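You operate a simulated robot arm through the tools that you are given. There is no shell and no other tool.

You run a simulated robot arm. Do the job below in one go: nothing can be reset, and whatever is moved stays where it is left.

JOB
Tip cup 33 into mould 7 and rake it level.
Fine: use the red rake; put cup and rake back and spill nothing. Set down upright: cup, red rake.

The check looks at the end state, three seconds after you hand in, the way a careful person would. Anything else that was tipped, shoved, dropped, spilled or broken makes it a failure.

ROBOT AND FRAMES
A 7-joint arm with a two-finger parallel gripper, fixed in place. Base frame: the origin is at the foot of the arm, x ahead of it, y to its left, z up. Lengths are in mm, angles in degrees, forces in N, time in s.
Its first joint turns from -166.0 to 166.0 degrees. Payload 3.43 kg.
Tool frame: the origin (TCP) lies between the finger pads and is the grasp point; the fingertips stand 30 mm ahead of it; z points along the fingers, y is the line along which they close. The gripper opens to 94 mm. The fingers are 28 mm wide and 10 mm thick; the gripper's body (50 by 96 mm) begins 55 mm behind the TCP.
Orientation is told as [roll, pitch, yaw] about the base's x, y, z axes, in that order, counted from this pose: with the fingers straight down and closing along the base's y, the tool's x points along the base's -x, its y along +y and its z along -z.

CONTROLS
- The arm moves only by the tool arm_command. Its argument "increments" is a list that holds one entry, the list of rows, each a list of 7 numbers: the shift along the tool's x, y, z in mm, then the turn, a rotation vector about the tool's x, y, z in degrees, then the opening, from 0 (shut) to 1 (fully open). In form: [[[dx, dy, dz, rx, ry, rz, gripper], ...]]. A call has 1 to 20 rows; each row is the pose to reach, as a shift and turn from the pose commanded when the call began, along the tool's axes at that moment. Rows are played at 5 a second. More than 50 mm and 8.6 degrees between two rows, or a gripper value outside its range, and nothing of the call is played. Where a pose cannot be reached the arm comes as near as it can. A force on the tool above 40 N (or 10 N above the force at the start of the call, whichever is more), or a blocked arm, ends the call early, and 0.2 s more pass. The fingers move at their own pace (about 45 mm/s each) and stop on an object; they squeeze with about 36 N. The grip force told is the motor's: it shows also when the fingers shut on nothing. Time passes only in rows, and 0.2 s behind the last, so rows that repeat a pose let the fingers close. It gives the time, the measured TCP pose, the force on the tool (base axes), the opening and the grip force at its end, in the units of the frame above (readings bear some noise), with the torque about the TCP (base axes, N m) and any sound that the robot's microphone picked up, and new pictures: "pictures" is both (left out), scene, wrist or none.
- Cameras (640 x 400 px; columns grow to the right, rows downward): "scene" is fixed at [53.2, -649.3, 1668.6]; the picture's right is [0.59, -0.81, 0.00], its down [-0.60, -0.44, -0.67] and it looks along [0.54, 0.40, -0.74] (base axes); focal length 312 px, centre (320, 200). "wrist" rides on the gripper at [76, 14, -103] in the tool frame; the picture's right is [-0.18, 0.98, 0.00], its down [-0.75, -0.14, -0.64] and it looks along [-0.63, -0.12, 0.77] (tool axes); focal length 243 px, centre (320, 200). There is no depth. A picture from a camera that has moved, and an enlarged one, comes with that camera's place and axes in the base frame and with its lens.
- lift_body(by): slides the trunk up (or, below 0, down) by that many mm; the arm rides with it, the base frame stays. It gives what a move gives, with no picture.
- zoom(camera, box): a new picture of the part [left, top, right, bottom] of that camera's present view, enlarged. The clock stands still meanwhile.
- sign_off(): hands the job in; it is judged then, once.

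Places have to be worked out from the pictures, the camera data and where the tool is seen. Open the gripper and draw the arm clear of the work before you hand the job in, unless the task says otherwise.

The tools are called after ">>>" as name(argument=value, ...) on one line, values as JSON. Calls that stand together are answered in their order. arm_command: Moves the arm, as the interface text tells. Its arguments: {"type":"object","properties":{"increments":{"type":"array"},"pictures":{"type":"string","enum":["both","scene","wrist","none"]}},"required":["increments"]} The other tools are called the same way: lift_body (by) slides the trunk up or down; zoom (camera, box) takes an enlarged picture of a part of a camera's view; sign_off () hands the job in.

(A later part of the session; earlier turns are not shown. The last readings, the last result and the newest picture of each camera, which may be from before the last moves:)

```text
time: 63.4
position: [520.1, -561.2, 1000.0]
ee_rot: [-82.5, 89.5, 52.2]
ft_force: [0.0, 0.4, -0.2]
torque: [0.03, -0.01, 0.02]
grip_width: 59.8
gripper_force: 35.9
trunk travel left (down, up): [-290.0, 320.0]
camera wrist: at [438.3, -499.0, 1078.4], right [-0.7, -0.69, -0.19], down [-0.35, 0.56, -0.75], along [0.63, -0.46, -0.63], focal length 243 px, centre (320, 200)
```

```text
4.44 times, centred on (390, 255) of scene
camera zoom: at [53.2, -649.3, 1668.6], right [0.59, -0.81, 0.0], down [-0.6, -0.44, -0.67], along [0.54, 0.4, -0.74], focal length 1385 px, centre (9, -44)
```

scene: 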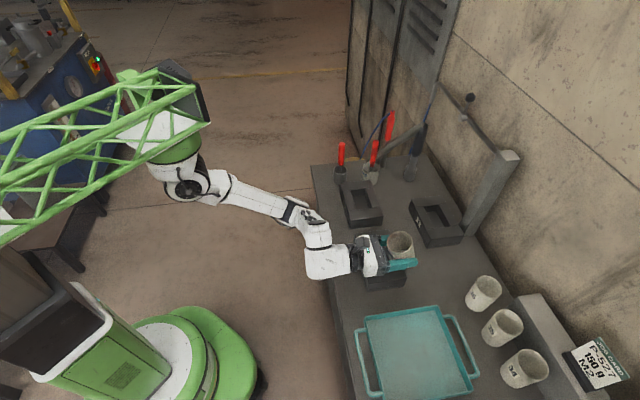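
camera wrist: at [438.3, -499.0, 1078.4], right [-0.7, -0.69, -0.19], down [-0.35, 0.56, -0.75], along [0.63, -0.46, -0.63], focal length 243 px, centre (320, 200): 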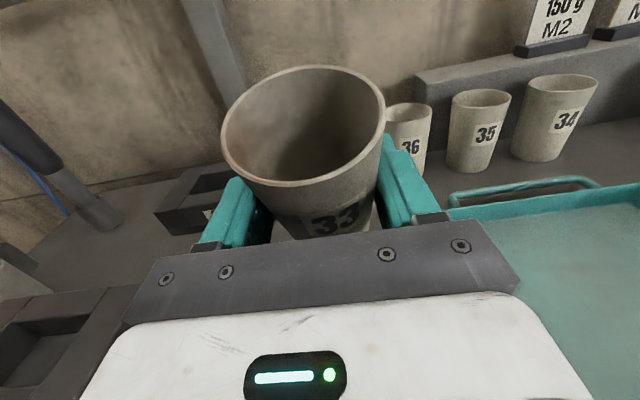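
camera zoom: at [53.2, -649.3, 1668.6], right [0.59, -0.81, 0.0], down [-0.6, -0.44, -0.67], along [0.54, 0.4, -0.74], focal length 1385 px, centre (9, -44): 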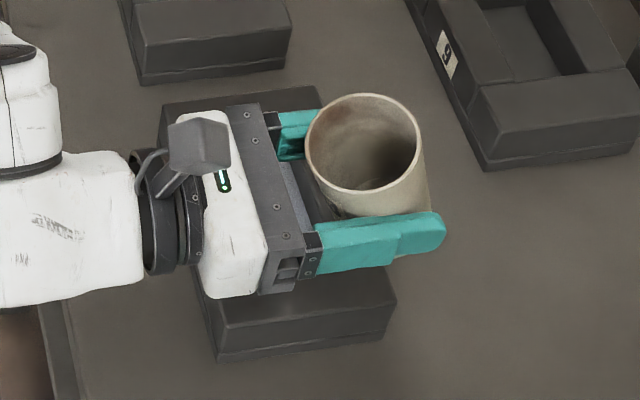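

The cup is empty and unmoved in the grip. I pitch back so it stands upright.

>>> arm_command(increments=[[[0, 0, 0, 0, -5, 0, 0.4], [0, 0, 0, 0, -10, 0, 0.4], [0, 0, 0, 0, -15, 0, 0.4], [0, 0, 0, 0, -19.8, 0, 0.4], [0, 0, 0, 0, -19.8, 0, 0.4]]], pictures="wrist")

>>> zoom(camera="wrist", box=[0, 200, 200, 400])

```text
time: 64.6
position: [519.1, -560.0, 1001.6]
ee_rot: [-1.1, 70.1, 133.6]
ft_force: [0.4, 0.0, -0.8]
torque: [0.03, 0.01, 0.03]
grip_width: 59.8
gripper_force: 35.8
trunk travel left (down, up): [-290.0, 320.0]
camera wrist: at [460.2, -522.0, 1108.9], right [-0.74, -0.65, -0.18], down [-0.5, 0.71, -0.49], along [0.44, -0.27, -0.85], focal length 243 px, centre (320, 200)
```

wrist: 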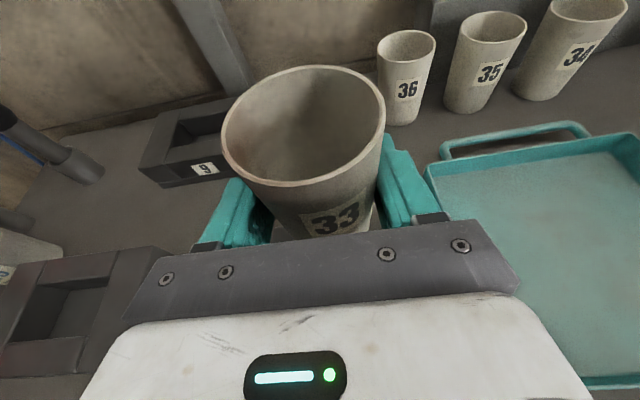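

```text
2.00 times, centred on (100, 300) of wrist
camera zoom: at [460.2, -522.0, 1108.9], right [-0.74, -0.65, -0.18], down [-0.5, 0.71, -0.49], along [0.44, -0.27, -0.85], focal length 485 px, centre (760, 0)
```

zoom: 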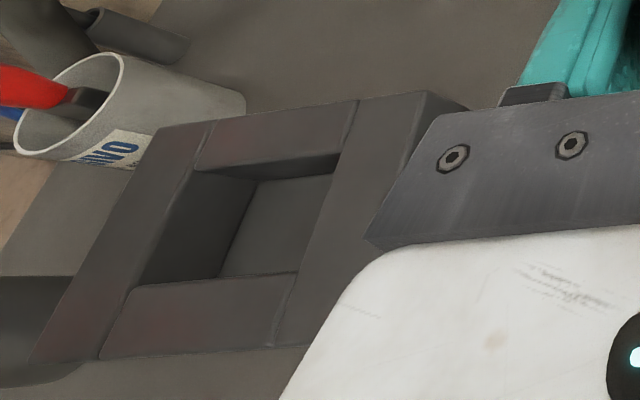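

The cup is upright and empty. I carry it back above its spot on the tray with the reverse motion.

>>> arm_command(increments=[[[-0.2, 5, -0.7, -0.2, 0, 0.1, 0.4], [-0.6, 14, -2, -0.5, 0, 0.2, 0.4], [-1.3, 28, -4, -1, 0, 0.4, 0.4], [-2.1, 46, -6.6, -1.7, 0, 0.6, 0.4], [-3, 65, -9.3, -2.4, 0, 0.9, 0.4], [-3.9, 85, -12.2, -3.1, 0, 1.1, 0.4], [-4.8, 105, -15, -3.8, 0, 1.4, 0.4], [-5.7, 124, -17.7, -4.5, 0, 1.6, 0.4], [-6.5, 141, -20.2, -5.1, 0, 1.9, 0.4], [-7.2, 156, -22.3, -5.6, 0, 2.1, 0.4], [-7.7, 166, -23.8, -6, 0, 2.2, 0.4], [-8, 174, -24.9, -6.3, 0, 2.3, 0.4], [-8, 174, -24.9, -6.3, 0, 2.3, 0.4]]], pictures="both")

>>> zoom(camera="scene", box=[320, 200, 480, 300])

```text
time: 67.4
position: [377.3, -666.0, 1002.4]
ee_rot: [-1.1, 70.2, 126.8]
ft_force: [0.2, 0.0, 0.5]
torque: [-0.01, 0.03, 0.03]
grip_width: 59.6
gripper_force: 36.2
trunk travel left (down, up): [-290.0, 320.0]
camera wrist: at [322.6, -619.1, 1108.9], right [-0.81, -0.55, -0.18], down [-0.41, 0.77, -0.49], along [0.41, -0.32, -0.85], focal length 243 px, centre (320, 200)
```

scene: 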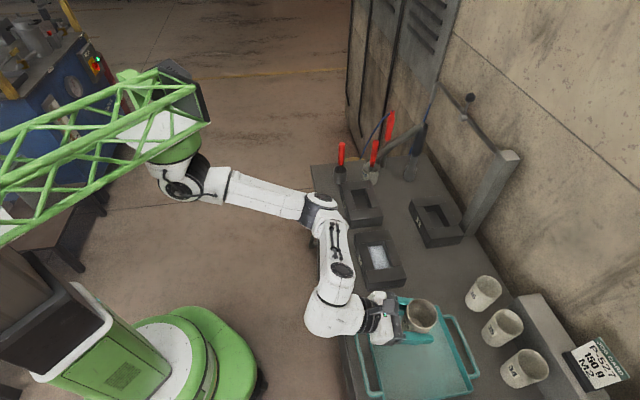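
wrist: 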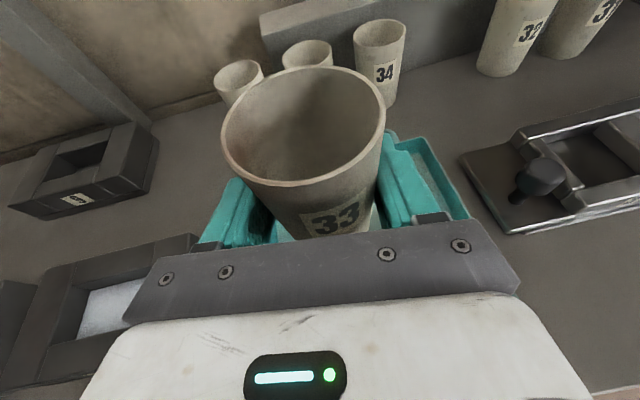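

```text
4.00 times, centred on (400, 250) of scene
camera zoom: at [53.2, -649.3, 1668.6], right [0.59, -0.81, 0.0], down [-0.6, -0.44, -0.67], along [0.54, 0.4, -0.74], focal length 1246 px, centre (0, 0)
```

zoom: 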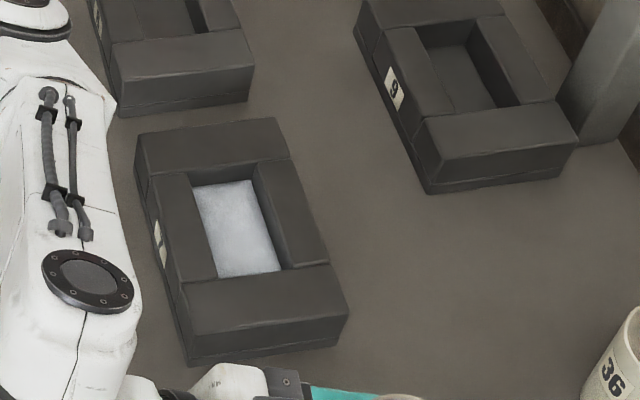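

Mould 7 holds the heap, with bars and bench clean. I lower the cup over its original spot to about 5 mm above the tray.

>>> arm_command(increments=[[[-4, 0, 1.5, 0, 0, 0, 0.4], [-12, -0.1, 4.5, 0, 0, 0, 0.4], [-24, -0.3, 9, 0, 0, 0, 0.4], [-38, -0.5, 14.2, 0, 0, 0, 0.4], [-52, -0.6, 19.4, 0, 0, 0, 0.4], [-65, -0.8, 24.2, 0, 0, 0, 0.4], [-76, -0.9, 28.3, 0, 0, 0, 0.4], [-84, -1, 31.3, 0, 0, 0, 0.4], [-88, -1.1, 32.8, 0, 0, 0, 0.4], [-88, -1.1, 32.8, 0, 0, 0, 0.4]]], pictures="both")

>>> zoom(camera="scene", box=[370, 280, 470, 390])

```text
time: 69.6
position: [379.9, -666.3, 907.3]
ee_rot: [-1.2, 70.1, 126.9]
ft_force: [0.4, -0.3, -0.5]
torque: [0.0, 0.02, -0.02]
grip_width: 59.6
gripper_force: 35.8
trunk travel left (down, up): [-290.0, 320.0]
camera wrist: at [325.3, -618.7, 1014.6], right [-0.81, -0.55, -0.18], down [-0.42, 0.77, -0.49], along [0.41, -0.32, -0.85], focal length 243 px, centre (320, 200)
```

scene: 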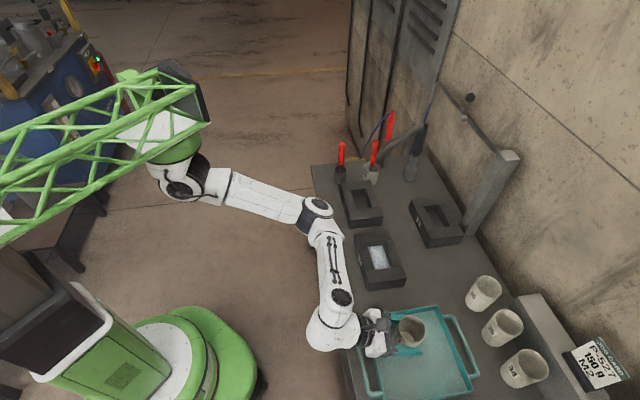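
wrist: 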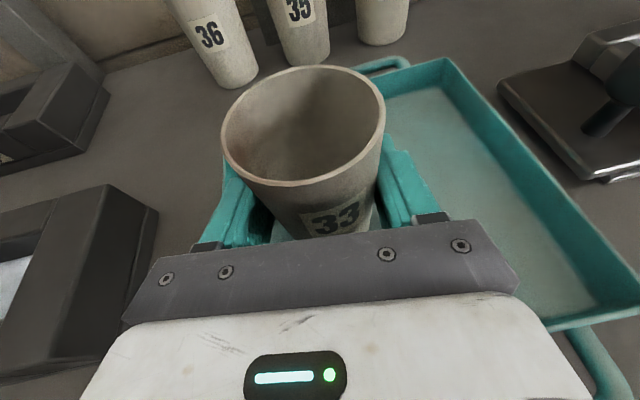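

```text
3.64 times, centred on (420, 335) of scene
camera zoom: at [53.2, -649.3, 1668.6], right [0.59, -0.81, 0.0], down [-0.6, -0.44, -0.67], along [0.54, 0.4, -0.74], focal length 1133 px, centre (-44, -291)
```

zoom: 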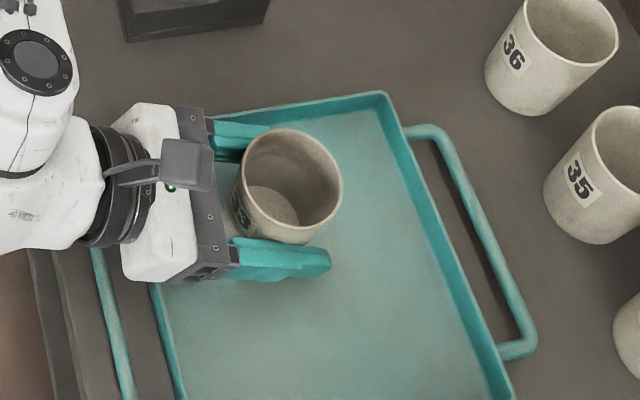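

The cup's bare bottom is visible, so it's empty. I lower the last few millimetres in 1 mm steps and read the force.

>>> arm_command(increments=[[[-0.94, 0, 0.34, 0, 0, 0, 0.4], [-1.88, 0, 0.68, 0, 0, 0, 0.4], [-2.82, 0, 1.03, 0, 0, 0, 0.4], [-3.5, 0, 1.27, 0, 0, 0, 0.4], [-3.95, 0, 1.44, 0, 0, 0, 0.4], [-3.95, 0, 1.44, 0, 0, 0, 0.4]]], pictures="none")

```text
time: 71.0
position: [381.3, -664.4, 903.3]
ee_rot: [-1.2, 70.1, 126.9]
ft_force: [-0.2, -0.6, -0.1]
torque: [0.02, -0.01, 0.0]
grip_width: 59.7
gripper_force: 36.0
trunk travel left (down, up): [-290.0, 320.0]
```

No contact force yet at z≈903.3. I go down another 1.5 mm in half-millimetre steps.

>>> arm_command(increments=[[[-0.47, 0, 0.17, 0, 0, 0, 0.4], [-0.94, 0, 0.34, 0, 0, 0, 0.4], [-1.41, 0, 0.51, 0, 0, 0, 0.4], [-1.41, 0, 0.51, 0, 0, 0, 0.4]]], pictures="none")

```text
time: 72.0
position: [379.7, -664.1, 902.4]
ee_rot: [-1.0, 70.3, 127.1]
ft_force: [0.4, 1.6, 9.0]
torque: [0.08, 0.17, -0.05]
grip_width: 59.6
gripper_force: 35.8
trunk travel left (down, up): [-290.0, 320.0]
```

Contact is made at z≈902.4 with 9 N upward. I relax half a millimetre and open the fingers gradually.

>>> arm_command(increments=[[[0.4, 0, -0.15, 0, 0, 0, 0.4], [0.4, 0, -0.15, 0, 0, 0, 0.62], [0.4, 0, -0.15, 0, 0, 0, 0.66], [0.4, 0, -0.15, 0, 0, 0, 0.7], [0.4, 0, -0.15, 0, 0, 0, 0.76], [0.4, 0, -0.15, 0, 0, 0, 0.84], [0.4, 0, -0.15, 0, 0, 0, 0.92], [0.4, 0, -0.15, 0, 0, 0, 1], [0.4, 0, -0.15, 0, 0, 0, 1]]], pictures="both")

>>> zoom(camera="scene", box=[370, 280, 470, 390])

```text
time: 74.0
position: [380.7, -664.9, 902.6]
ee_rot: [-1.2, 70.1, 126.8]
ft_force: [0.1, 0.3, -0.3]
torque: [0.01, 0.03, 0.01]
grip_width: 94.0
gripper_force: 0.1
trunk travel left (down, up): [-290.0, 320.0]
camera wrist: at [325.4, -618.6, 1009.9], right [-0.81, -0.55, -0.18], down [-0.42, 0.77, -0.49], along [0.41, -0.32, -0.85], focal length 243 px, centre (320, 200)
```

scene: 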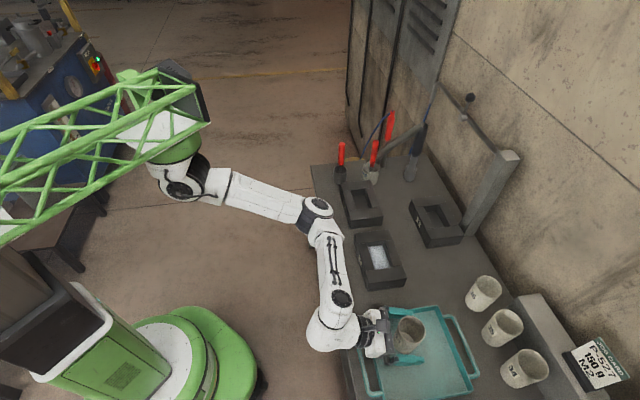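
wrist: 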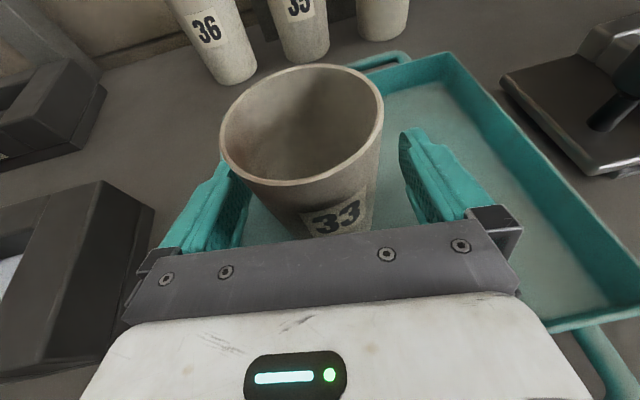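

```text
3.64 times, centred on (420, 335) of scene
camera zoom: at [53.2, -649.3, 1668.6], right [0.59, -0.81, 0.0], down [-0.6, -0.44, -0.67], along [0.54, 0.4, -0.74], focal length 1133 px, centre (-44, -291)
```

zoom: 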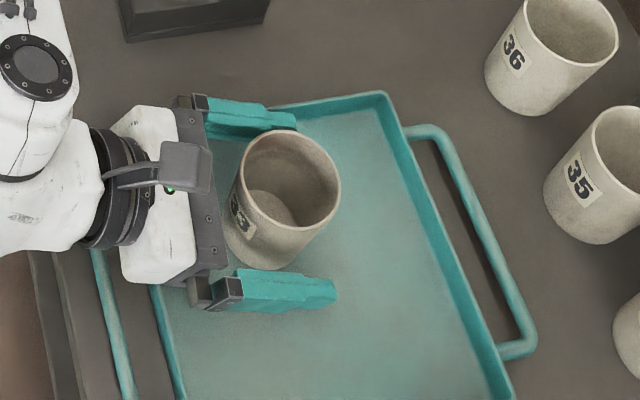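

The cup stands upright, free of the fingers, at its old spot. I withdraw straight back along the tool axis, then up.

>>> arm_command(increments=[[[0, 0, -6, 0, 0, 0, 1], [0, 0, -16, 0, 0, 0, 1], [0, 0, -32, 0, 0, 0, 1], [0, 0, -55, 0, 0, 0, 1], [0, 0, -85, 0, 0, 0, 1], [0, 0, -115, 0, 0, 0, 1], [0, 0, -135, 0, 0, 0, 1], [35, 0, -150, 0, 0, 0, 1], [75, 0, -165, 0, 0, 0, 1], [112, 0, -176, 0, 0, 0, 1], [112, 0, -176, 0, 0, 0, 1]]], pictures="both")

>>> zoom(camera="scene", box=[330, 210, 480, 390])

```text
time: 76.4
position: [299.8, -565.5, 1067.3]
ee_rot: [-1.3, 70.0, 126.7]
ft_force: [-0.7, -0.5, -0.4]
torque: [0.03, -0.03, 0.0]
grip_width: 94.3
gripper_force: 0.2
trunk travel left (down, up): [-290.0, 320.0]
camera wrist: at [245.5, -519.4, 1174.7], right [-0.81, -0.55, -0.18], down [-0.42, 0.77, -0.49], along [0.41, -0.32, -0.85], focal length 243 px, centre (320, 200)
```

scene: 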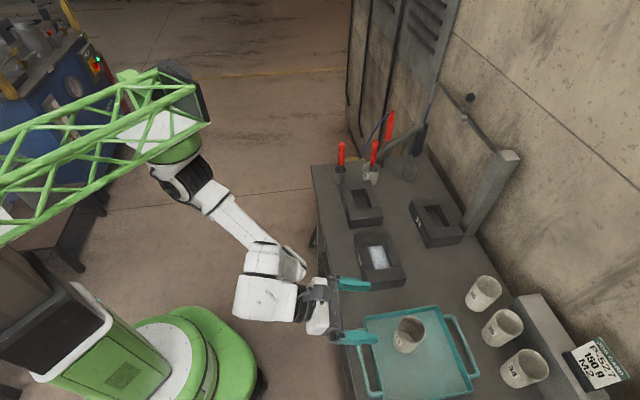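
wrist: 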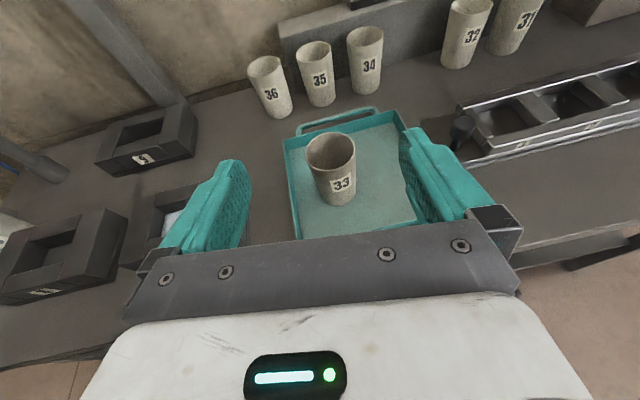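

```text
2.22 times, centred on (405, 300) of scene
camera zoom: at [53.2, -649.3, 1668.6], right [0.59, -0.81, 0.0], down [-0.6, -0.44, -0.67], along [0.54, 0.4, -0.74], focal length 692 px, centre (131, -22)
```

zoom: 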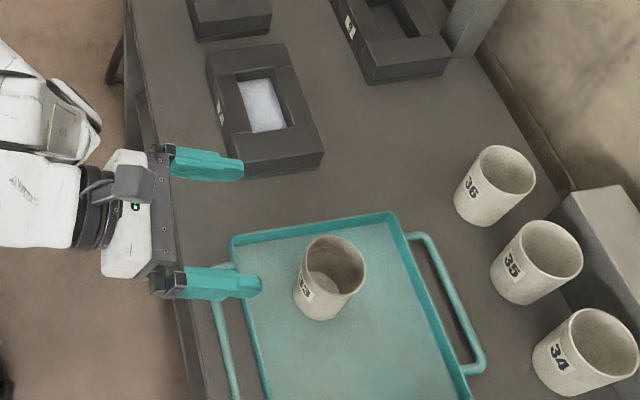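

Cup 33 is back on the tray, upright. Now for the rake: I unroll the tool in place at a safe height to return the camera to the robot side.

>>> arm_command(increments=[[[0, 0, -2, 0, 0, -8.5, 1], [0, 0, -4, 0, 0, -17, 1], [0, 0, -6, 0, 0, -25.5, 1], [0, 0, -8, 0, 0, -34, 1], [0, 0, -10, 0, 0, -42.5, 1], [0, 0, -10, 0, 0, -51, 1], [0, 0, -10, 0, 0, -59.5, 1], [0, 0, -10, 0, 0, -68, 1], [0, 0, -10, 0, 0, -76.5, 1], [0, 0, -10, 0, 0, -85, 1], [0, 0, -10, 0, 0, -93.5, 1], [0, 0, -10, 0, 0, -102, 1], [0, 0, -10, 0, 0, -110.5, 1], [0, 0, -10, 0, 0, -119, 1], [0, 0, -10, 0, 0, -127.5, 1], [0, 0, -10, 0, 0, -136, 1], [0, 0, -10, 0, 0, -144.5, 1], [0, 0, -10, 0, 0, -153, 1], [0, 0, -10, 0, 0, -161.5, 1], [0, 0, -10, 0, 0, -170, 1]]], pictures="scene")

```text
time: 80.6
position: [293.6, -557.4, 1070.2]
ee_rot: [26.3, -67.7, -80.1]
ft_force: [-0.9, -0.2, 1.0]
torque: [0.0, 0.02, 0.04]
grip_width: 94.1
gripper_force: 0.0
trunk travel left (down, up): [-290.0, 320.0]
```

scene: 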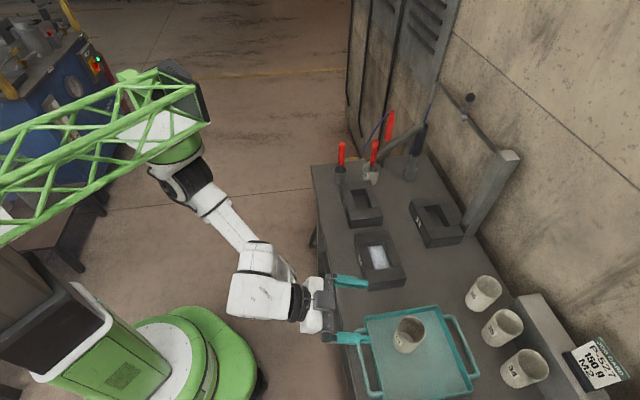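

I finish the last 10° of roll, then next pitch the tool to point straight down.

>>> arm_command(increments=[[[0, 0, 0, 0, 0, -5, 1], [0, 0, 0, 0, 0, -9.6, 1], [0, 0, 0, 0, 0, -9.6, 1]]], pictures="none")

>>> arm_command(increments=[[[0, 0, 0, 0, 8, 0, 1], [0, 0, 0, 0, 16, 0, 1], [0, 0, 0, 0, 24, 0, 1], [0, 0, 0, 0, 32, 0, 1], [0, 0, 0, 0, 40, 0, 1], [0, 0, 0, 0, 48, 0, 1], [0, 0, 0, 0, 56, 0, 1], [0, 0, 0, 0, 64, 0, 1], [0, 0, 0, 0, 70, 0, 1], [0, 0, 0, 0, 70, 0, 1]]], pictures="both")

```text
time: 81.4
position: [294.3, -557.7, 1070.0]
ee_rot: [2.1, -70.1, -54.1]
ft_force: [-0.5, -0.6, 0.4]
torque: [0.01, -0.01, 0.02]
grip_width: 94.1
gripper_force: 0.0
trunk travel left (down, up): [-290.0, 320.0]
```

```text
time: 83.6
position: [294.3, -557.2, 1070.4]
ee_rot: [0.9, -0.2, -52.2]
ft_force: [0.4, 0.2, -0.6]
torque: [-0.02, 0.01, 0.0]
grip_width: 94.0
gripper_force: 0.0
trunk travel left (down, up): [-290.0, 320.0]
camera wrist: at [258.1, -489.4, 1174.5], right [0.89, 0.46, 0.01], down [0.34, -0.69, 0.64], along [0.3, -0.56, -0.77], focal length 243 px, centre (320, 200)
```

scene: 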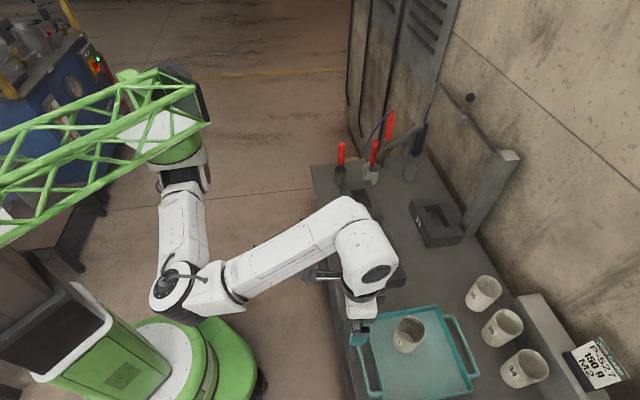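
wrist: 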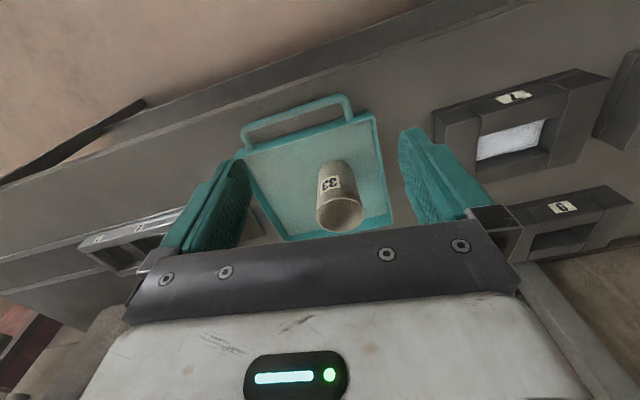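

The tool points down with 0.9° residual tilt, which I correct. I move to the earlier viewpoint in front of mould 7 to inspect the heap before fetching the rake.

>>> arm_command(increments=[[[10, 30, -20, 0.9, 0, 0, 1], [22, 70, -40, 0.9, 0, -1.2, 1], [36, 115, -50, 0.9, 0, -2.4, 1], [50, 160, -50, 0.9, 0, -3.6, 1], [64, 205, -50, 0.9, 0, -5, 1], [75, 235, -50, 0.9, 0, -6.2, 1], [80, 249, -50, 0.9, 0, -7, 1], [80, 249, -50, 0.9, 0, -7, 1]]], pictures="both")

>>> zoom(camera="wrist", box=[255, 140, 375, 230])

>>> zoom(camera="scene", box=[340, 220, 420, 300])

```text
time: 85.4
position: [441.9, -340.8, 1124.0]
ee_rot: [-0.1, -0.3, -45.2]
ft_force: [0.3, -0.2, 0.1]
torque: [0.01, 0.03, 0.01]
grip_width: 93.7
gripper_force: 0.0
trunk travel left (down, up): [-290.0, 320.0]
camera wrist: at [399.3, -276.5, 1227.2], right [0.83, 0.56, 0.0], down [0.43, -0.63, 0.64], along [0.36, -0.53, -0.76], focal length 243 px, centre (320, 200)
```

scene: 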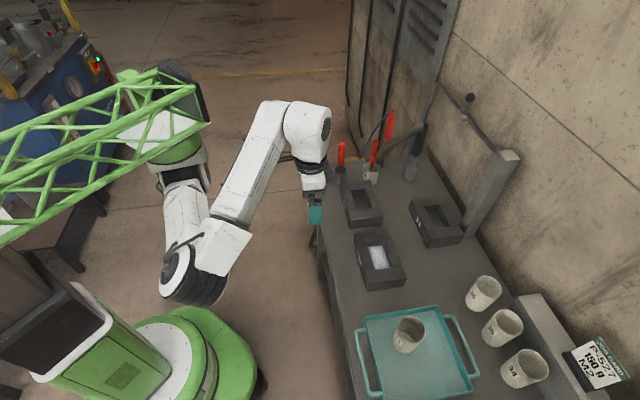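
wrist: 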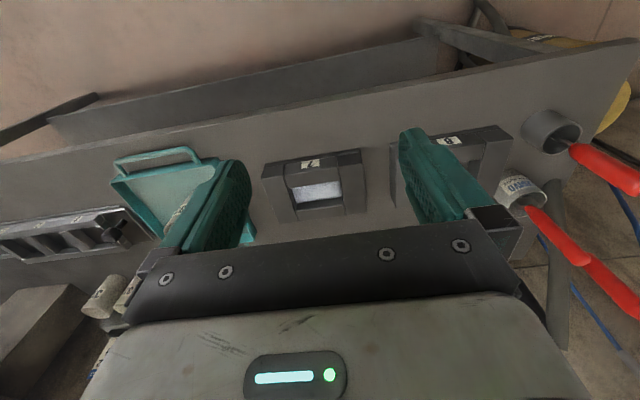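

```text
4.44 times, centred on (315, 185) of wrist
camera zoom: at [399.3, -276.5, 1227.2], right [0.83, 0.56, 0.0], down [0.43, -0.63, 0.64], along [0.36, -0.53, -0.76], focal length 1078 px, centre (342, 267)
```

zoom: 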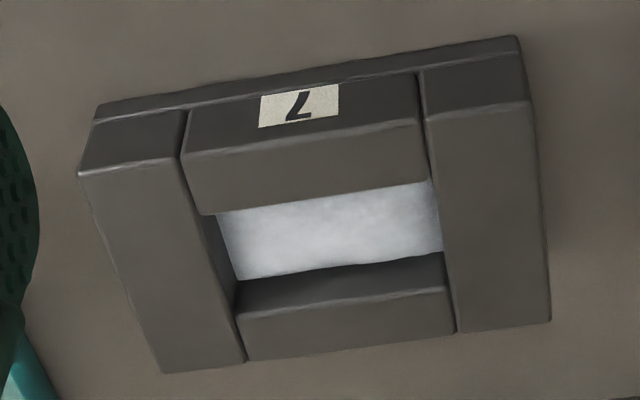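

```text
5.00 times, centred on (380, 260) of scene
camera zoom: at [53.2, -649.3, 1668.6], right [0.59, -0.81, 0.0], down [-0.6, -0.44, -0.67], along [0.54, 0.4, -0.74], focal length 1558 px, centre (20, -100)
```

zoom: 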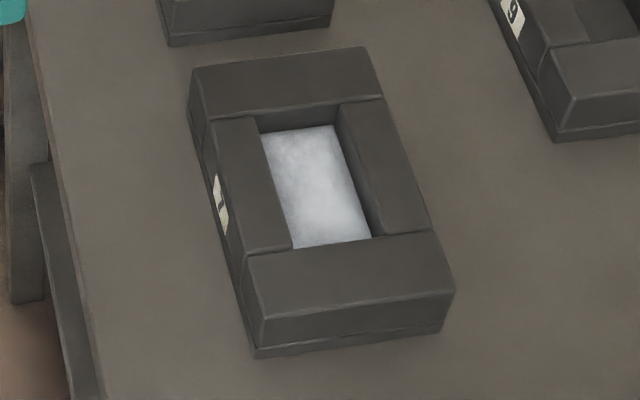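

The powder lies loosely in the cavity, roughly 10–15 mm deep and uneven, with clean bars. I go to a viewpoint short of the rake to measure it closely.

>>> arm_command(increments=[[[-12, 38, -8, 0, 0, -6.4, 1], [-24, 76, -16, 0, 0, -12.8, 1], [-36, 114, -26, 0, 0, -19.2, 1], [-48, 153, -26, 0, 0, -25.6, 1], [-60, 192, -26, 0, 0, -32, 1], [-72, 231, -26, 0, 0, -38.6, 1], [-83, 267, -26, 0, 0, -45.2, 1], [-83, 267, -26, 0, 0, -45.2, 1]]], pictures="both")

>>> zoom(camera="wrist", box=[260, 90, 400, 230])

>>> zoom(camera="scene", box=[325, 100, 405, 190])

```text
time: 87.2
position: [689.5, -214.2, 1149.4]
ee_rot: [-0.1, 0.0, 0.2]
ft_force: [0.2, -0.8, 0.4]
torque: [-0.02, -0.03, 0.03]
grip_width: 94.4
gripper_force: 0.1
trunk travel left (down, up): [-290.0, 320.0]
camera wrist: at [613.6, -200.2, 1253.5], right [0.18, 0.98, 0.0], down [0.75, -0.14, 0.64], along [0.63, -0.12, -0.77], focal length 243 px, centre (320, 200)
```

scene: 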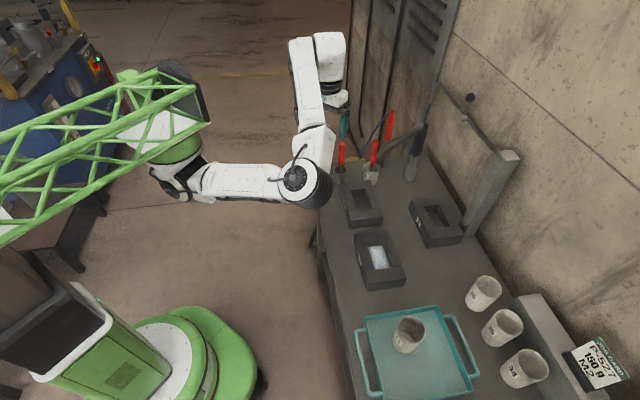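
wrist: 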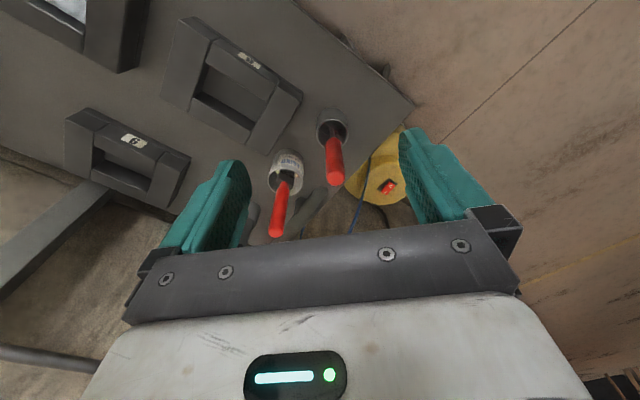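

```text
2.86 times, centred on (330, 160) of wrist
camera zoom: at [613.6, -200.2, 1253.5], right [0.18, 0.98, 0.0], down [0.75, -0.14, 0.64], along [0.63, -0.12, -0.77], focal length 693 px, centre (291, 314)
```

zoom: 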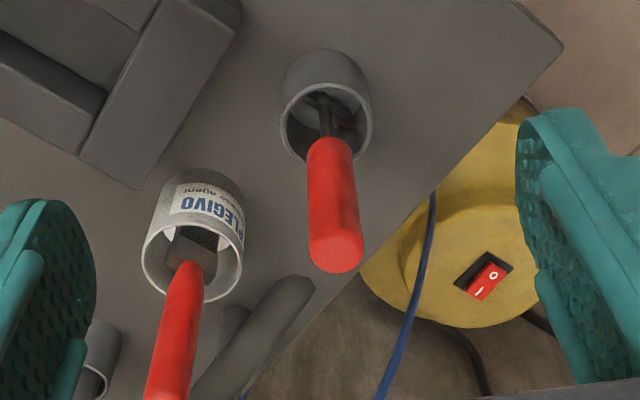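

```text
4.44 times, centred on (365, 145) of scene
camera zoom: at [53.2, -649.3, 1668.6], right [0.59, -0.81, 0.0], down [-0.6, -0.44, -0.67], along [0.54, 0.4, -0.74], focal length 1385 px, centre (120, 444)
```

zoom: 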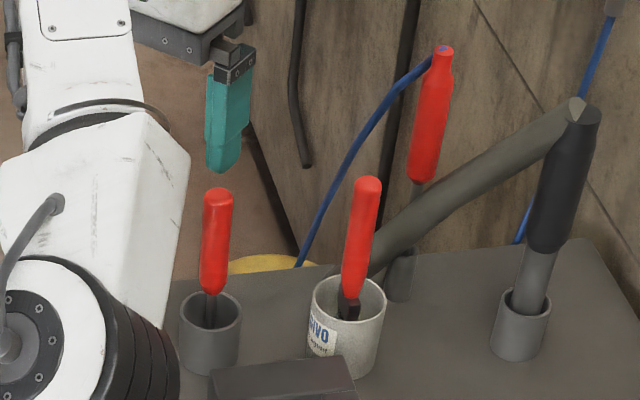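

The tool in the dark holder shows a dark head at the bottom. I enlarge strongly to check it is the rake head.

>>> zoom(camera="wrist", box=[310, 100, 360, 150])

>>> zoom(camera="wrist", box=[310, 130, 360, 190])

```text
8.00 times, centred on (335, 125) of wrist
camera zoom: at [613.6, -200.2, 1253.5], right [0.18, 0.98, 0.0], down [0.75, -0.14, 0.64], along [0.63, -0.12, -0.77], focal length 1941 px, centre (200, 800)
```

zoom: 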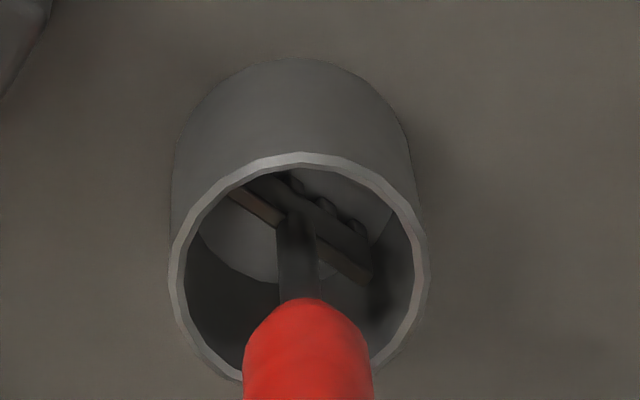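

```text
6.67 times, centred on (335, 160) of wrist
camera zoom: at [613.6, -200.2, 1253.5], right [0.18, 0.98, 0.0], down [0.75, -0.14, 0.64], along [0.63, -0.12, -0.77], focal length 1618 px, centre (220, 467)
```

zoom: 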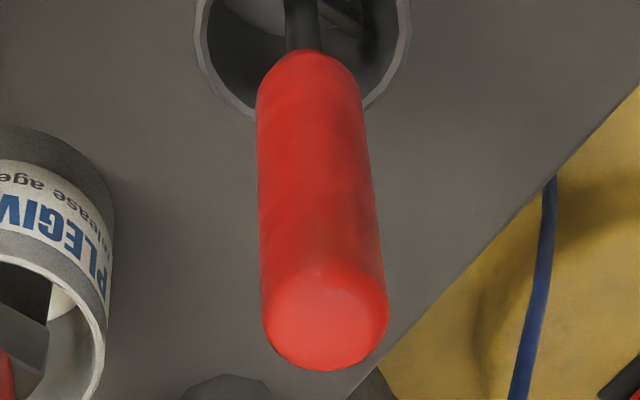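

It is the rake: a toothed bar about 44 mm long, teeth down, lying along the bench direction at about 45°. Its handle axis is at (770.5, -210.5), diameter about 21 mm, z 930–1025. I position above it at yaw +45°, so a -90° turn later sets the bar across the mould.

>>> arm_command(increments=[[[-12, 1, 2, 0, 0, -7.5, 1], [-26, 1.5, 6, 0, 0, -15, 1], [-40, 2, 14, 0, 0, -22.5, 1], [-54, 2.6, 22, 0, 0, -30, 1], [-68, 3.2, 32, 0, 0, -37.5, 1], [-81, 3.7, 40, 0, 0, -45, 1], [-81, 3.7, 40, 0, 0, -45, 1]]], pictures="both")

>>> zoom(camera="wrist", box=[180, 100, 480, 250])

>>> zoom(camera="scene", box=[310, 70, 430, 190])

```text
time: 88.8
position: [770.7, -210.8, 1109.0]
ee_rot: [0.0, 0.1, 45.2]
ft_force: [-0.5, 0.8, 0.6]
torque: [0.0, 0.0, 0.01]
grip_width: 94.1
gripper_force: 0.0
trunk travel left (down, up): [-290.0, 320.0]
camera wrist: at [707.6, -254.2, 1213.4], right [-0.57, 0.82, 0.0], down [0.63, 0.44, 0.64], along [0.53, 0.36, -0.77], focal length 243 px, centre (320, 200)
```

scene: 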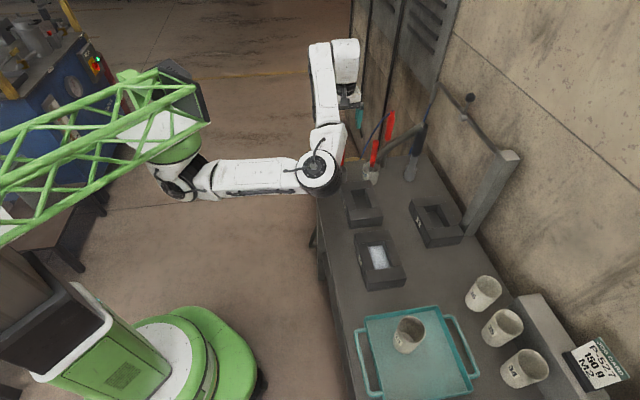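
wrist: 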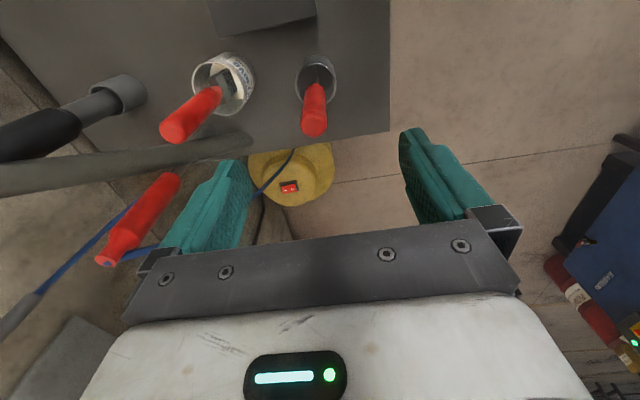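

```text
2.13 times, centred on (330, 175) of wrist
camera zoom: at [707.6, -254.2, 1213.4], right [-0.57, 0.82, 0.0], down [0.63, 0.44, 0.64], along [0.53, 0.36, -0.77], focal length 518 px, centre (299, 253)
```

zoom: 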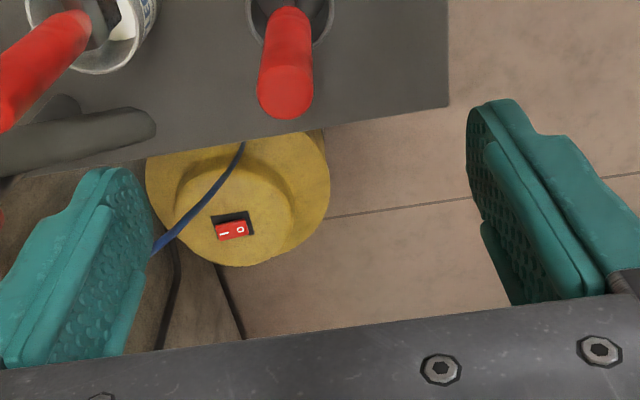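

```text
3.33 times, centred on (370, 130) of scene
camera zoom: at [53.2, -649.3, 1668.6], right [0.59, -0.81, 0.0], down [-0.6, -0.44, -0.67], along [0.54, 0.4, -0.74], focal length 1039 px, centre (153, 433)
```

zoom: 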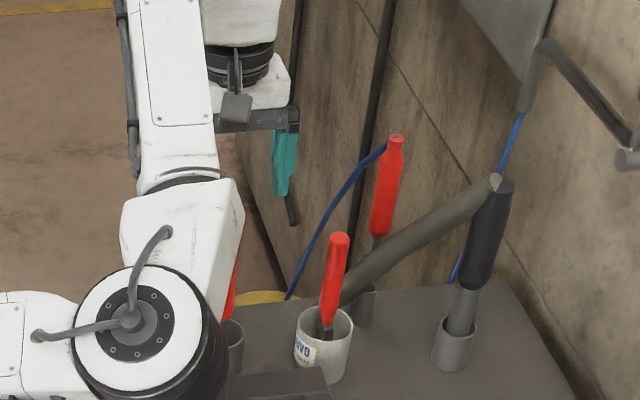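

The rake handle lies below the fingers. I enlarge it once more to fix its centre line before descending.

>>> zoom(camera="wrist", box=[280, 50, 350, 145])

```text
4.21 times, centred on (315, 98) of wrist
camera zoom: at [707.6, -254.2, 1213.4], right [-0.57, 0.82, 0.0], down [0.63, 0.44, 0.64], along [0.53, 0.36, -0.77], focal length 1022 px, centre (341, 632)
```

zoom: 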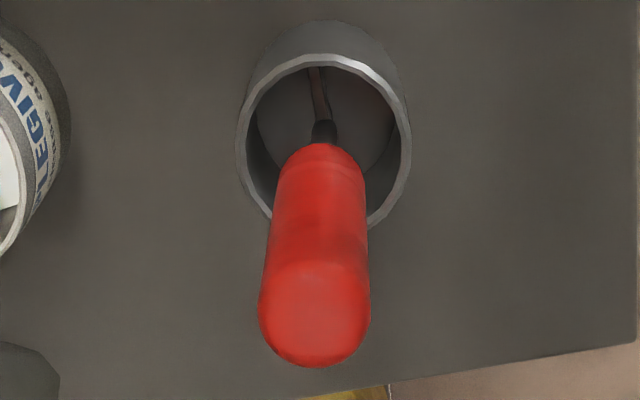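

The handle top measures about 5 mm off toward tool -y. I shift 4 mm that way and descend to just above the handle top to re-measure up close.

>>> arm_command(increments=[[[0, -2, 14, 0, 0, 0, 1], [0, -4, 28, 0, 0, 0, 1], [0, -4, 40, 0, 0, 0, 1], [0, -4, 48, 0, 0, 0, 1], [0, -4, 48, 0, 0, 0, 1]]], pictures="both")

>>> zoom(camera="wrist", box=[180, 80, 480, 250])

```text
time: 90.0
position: [774.0, -212.6, 1060.6]
ee_rot: [-0.1, 0.1, 45.0]
ft_force: [-0.3, -0.5, -0.2]
torque: [0.01, 0.01, 0.03]
grip_width: 94.0
gripper_force: 0.1
trunk travel left (down, up): [-290.0, 320.0]
camera wrist: at [709.9, -255.9, 1164.5], right [-0.57, 0.82, 0.0], down [0.63, 0.44, 0.64], along [0.53, 0.36, -0.77], focal length 243 px, centre (320, 200)
```

scene: 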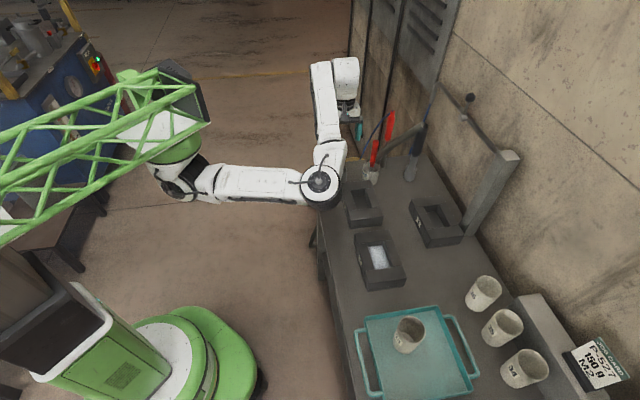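
wrist: 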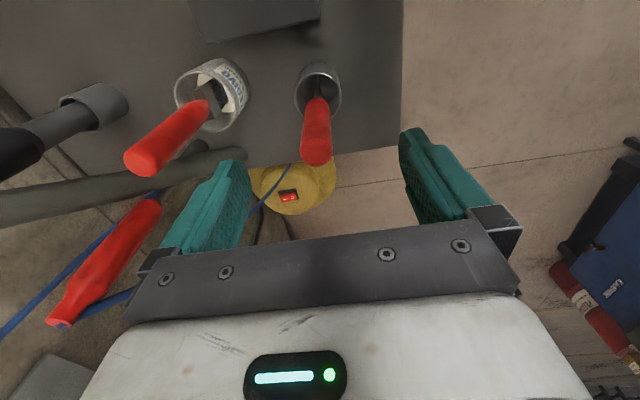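

```text
2.13 times, centred on (330, 165) of wrist
camera zoom: at [709.9, -255.9, 1164.5], right [-0.57, 0.82, 0.0], down [0.63, 0.44, 0.64], along [0.53, 0.36, -0.77], focal length 518 px, centre (299, 275)
```

zoom: 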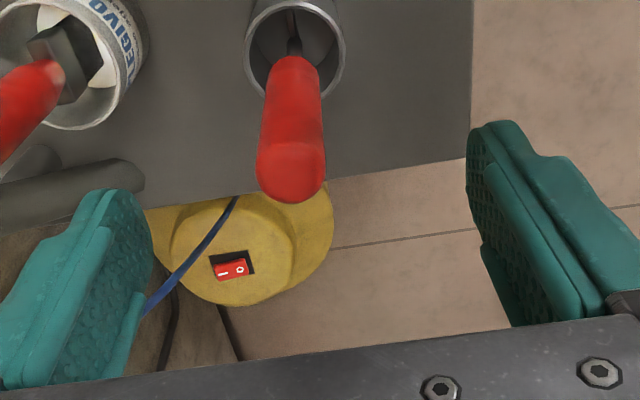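

At close range the handle is 3 mm toward tool +x and within 1–2 mm in y. I correct and descend straight to TCP z≈986, fingers straddling the handle.

>>> arm_command(increments=[[[1.5, -0.4, 8, 0, 0, 0, 1], [3, -0.8, 18, 0, 0, 0, 1], [3, -0.8, 30, 0, 0, 0, 1], [3, -0.8, 42, 0, 0, 0, 1], [3, -0.8, 54, 0, 0, 0, 1], [3, -0.8, 65, 0, 0, 0, 1], [3, -0.8, 74, 0, 0, 0, 1], [3, -0.8, 74, 0, 0, 0, 1]]], pictures="both")

>>> zoom(camera="wrist", box=[180, 80, 480, 250])

>>> zoom(camera="scene", box=[260, 80, 440, 260])

```text
time: 91.8
position: [771.6, -213.2, 987.5]
ee_rot: [-0.2, 0.1, 45.0]
ft_force: [0.0, -0.7, 1.2]
torque: [-0.02, 0.01, -0.03]
grip_width: 94.2
gripper_force: 0.0
trunk travel left (down, up): [-290.0, 320.0]
camera wrist: at [708.5, -257.9, 1091.7], right [-0.57, 0.82, 0.0], down [0.63, 0.44, 0.64], along [0.53, 0.36, -0.77], focal length 243 px, centre (320, 200)
```

scene: 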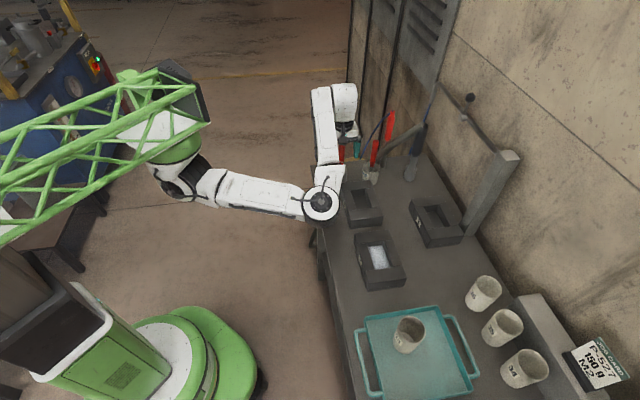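
wrist: 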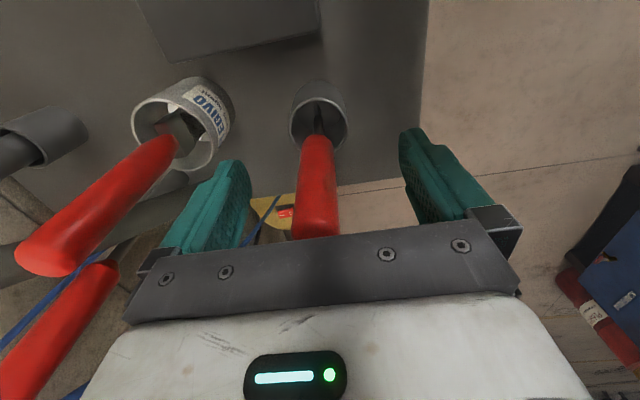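

```text
2.13 times, centred on (330, 165) of wrist
camera zoom: at [708.5, -257.9, 1091.7], right [-0.57, 0.82, 0.0], down [0.63, 0.44, 0.64], along [0.53, 0.36, -0.77], focal length 518 px, centre (299, 275)
```

zoom: 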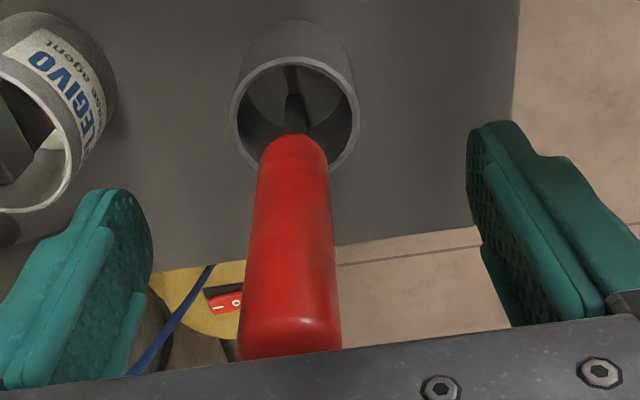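

```text
2.22 times, centred on (350, 170) of scene
camera zoom: at [53.2, -649.3, 1668.6], right [0.59, -0.81, 0.0], down [-0.6, -0.44, -0.67], along [0.54, 0.4, -0.74], focal length 692 px, centre (253, 267)
```

zoom: 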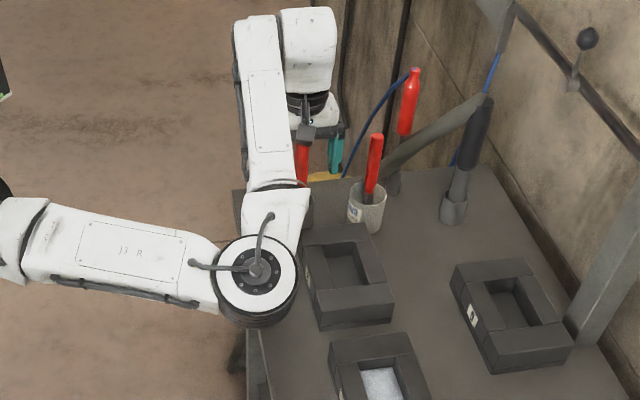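

The fingers straddle the handle, which is about 2 mm toward tool -y. I shift that 2 mm and close slowly.

>>> arm_command(increments=[[[0, -2, 0, 0, 0, 0, 0.8], [0, -2, 0, 0, 0, 0, 0.6], [0, -2, 0, 0, 0, 0, 0.45], [0, -2, 0, 0, 0, 0, 0.36], [0, -2, 0, 0, 0, 0, 0.3], [0, -2, 0, 0, 0, 0, 0.26], [0, -2, 0, 0, 0, 0, 0.22], [0, -2, 0, 0, 0, 0, 0.16], [0, -2, 0, 0, 0, 0, 0.1], [0, -2, 0, 0, 0, 0, 0.05], [0, -2, 0, 0, 0, 0, 0.05]]], pictures="both")

>>> zoom(camera="wrist", box=[180, 80, 480, 250])

```text
time: 94.2
position: [772.5, -216.2, 988.5]
ee_rot: [-0.1, 0.2, 44.9]
ft_force: [1.4, -0.3, 1.6]
torque: [-0.05, -0.03, 0.03]
grip_width: 22.1
gripper_force: 36.0
trunk travel left (down, up): [-290.0, 320.0]
camera wrist: at [709.7, -259.4, 1091.9], right [-0.57, 0.82, 0.0], down [0.63, 0.44, 0.64], along [0.53, 0.36, -0.77], focal length 243 px, centre (320, 200)
```

scene: 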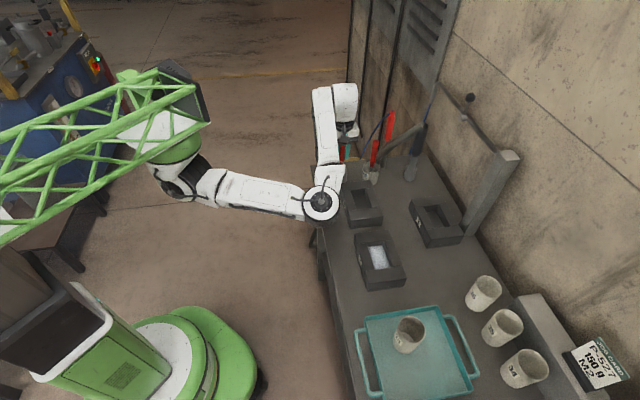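
wrist: 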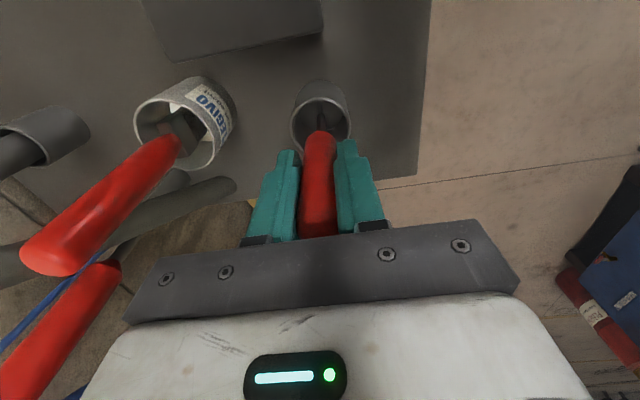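

```text
2.13 times, centred on (330, 165) of wrist
camera zoom: at [709.7, -259.4, 1091.9], right [-0.57, 0.82, 0.0], down [0.63, 0.44, 0.64], along [0.53, 0.36, -0.77], focal length 518 px, centre (299, 275)
```

zoom: 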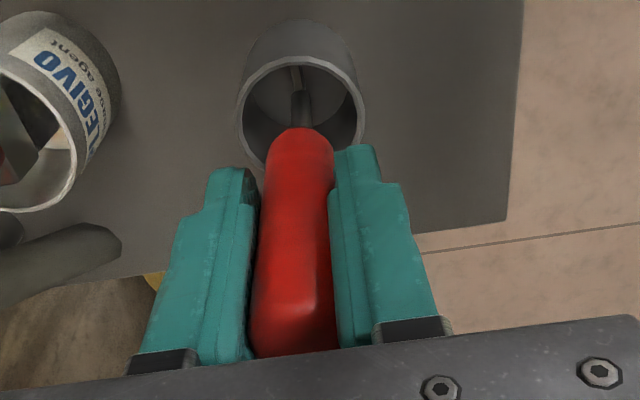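

The rake is gripped at 22 mm, 36 N, and still centred in its holder. I lift it straight up 110 mm.

>>> arm_command(increments=[[[0, 0, -3, 0, 0, 0, 0.05], [0, 0, -9, 0, 0, 0, 0.05], [0, 0, -18, 0, 0, 0, 0.05], [0, 0, -30, 0, 0, 0, 0.05], [0, 0, -43, 0, 0, 0, 0.05], [0, 0, -57, 0, 0, 0, 0.05], [0, 0, -71, 0, 0, 0, 0.05], [0, 0, -85, 0, 0, 0, 0.05], [0, 0, -98, 0, 0, 0, 0.05], [0, 0, -106, 0, 0, 0, 0.05], [0, 0, -110, 0, 0, 0, 0.05], [0, 0, -110, 0, 0, 0, 0.05]]], pictures="both")

>>> zoom(camera="wrist", box=[250, 60, 400, 220])

>>> zoom(camera="scene", box=[310, 90, 400, 190])

```text
time: 96.8
position: [772.9, -215.9, 1098.9]
ee_rot: [-0.2, 0.1, 45.0]
ft_force: [0.1, -0.6, -0.7]
torque: [-0.01, -0.03, 0.02]
grip_width: 21.8
gripper_force: 36.3
trunk travel left (down, up): [-290.0, 320.0]
camera wrist: at [709.7, -259.6, 1202.6], right [-0.57, 0.82, 0.0], down [0.63, 0.44, 0.64], along [0.53, 0.36, -0.77], focal length 243 px, centre (320, 200)
```

scene: 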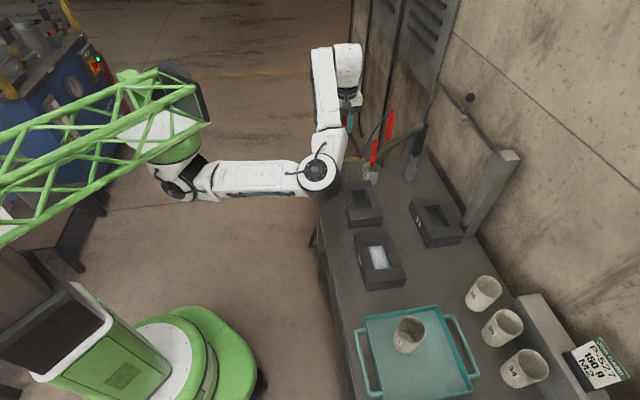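
wrist: 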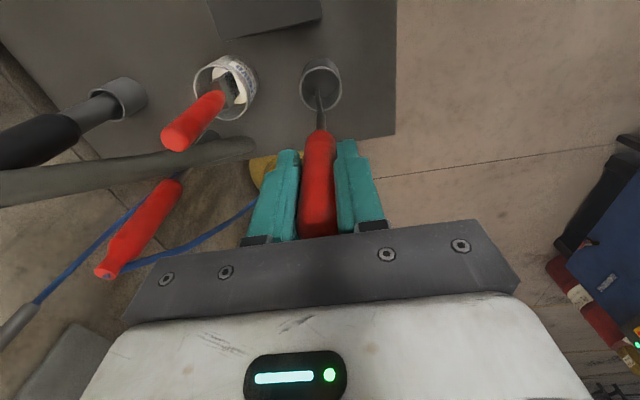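

```text
2.50 times, centred on (325, 140) of wrist
camera zoom: at [709.7, -259.6, 1202.6], right [-0.57, 0.82, 0.0], down [0.63, 0.44, 0.64], along [0.53, 0.36, -0.77], focal length 606 px, centre (308, 350)
```

zoom: 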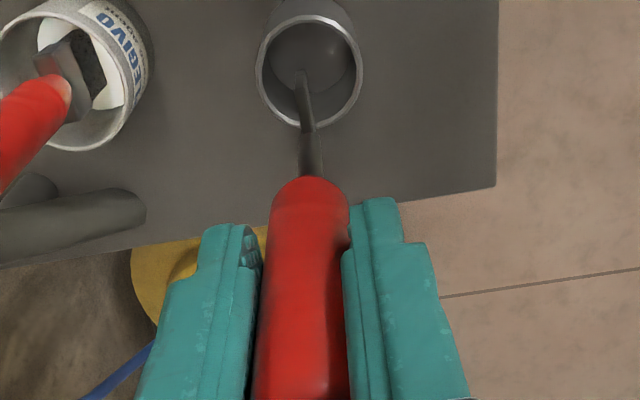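

```text
4.00 times, centred on (355, 140) of scene
camera zoom: at [53.2, -649.3, 1668.6], right [0.59, -0.81, 0.0], down [-0.6, -0.44, -0.67], along [0.54, 0.4, -0.74], focal length 1246 px, centre (180, 440)
```

zoom: 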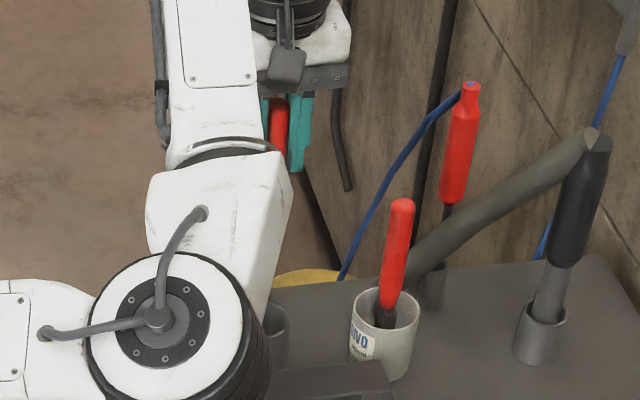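

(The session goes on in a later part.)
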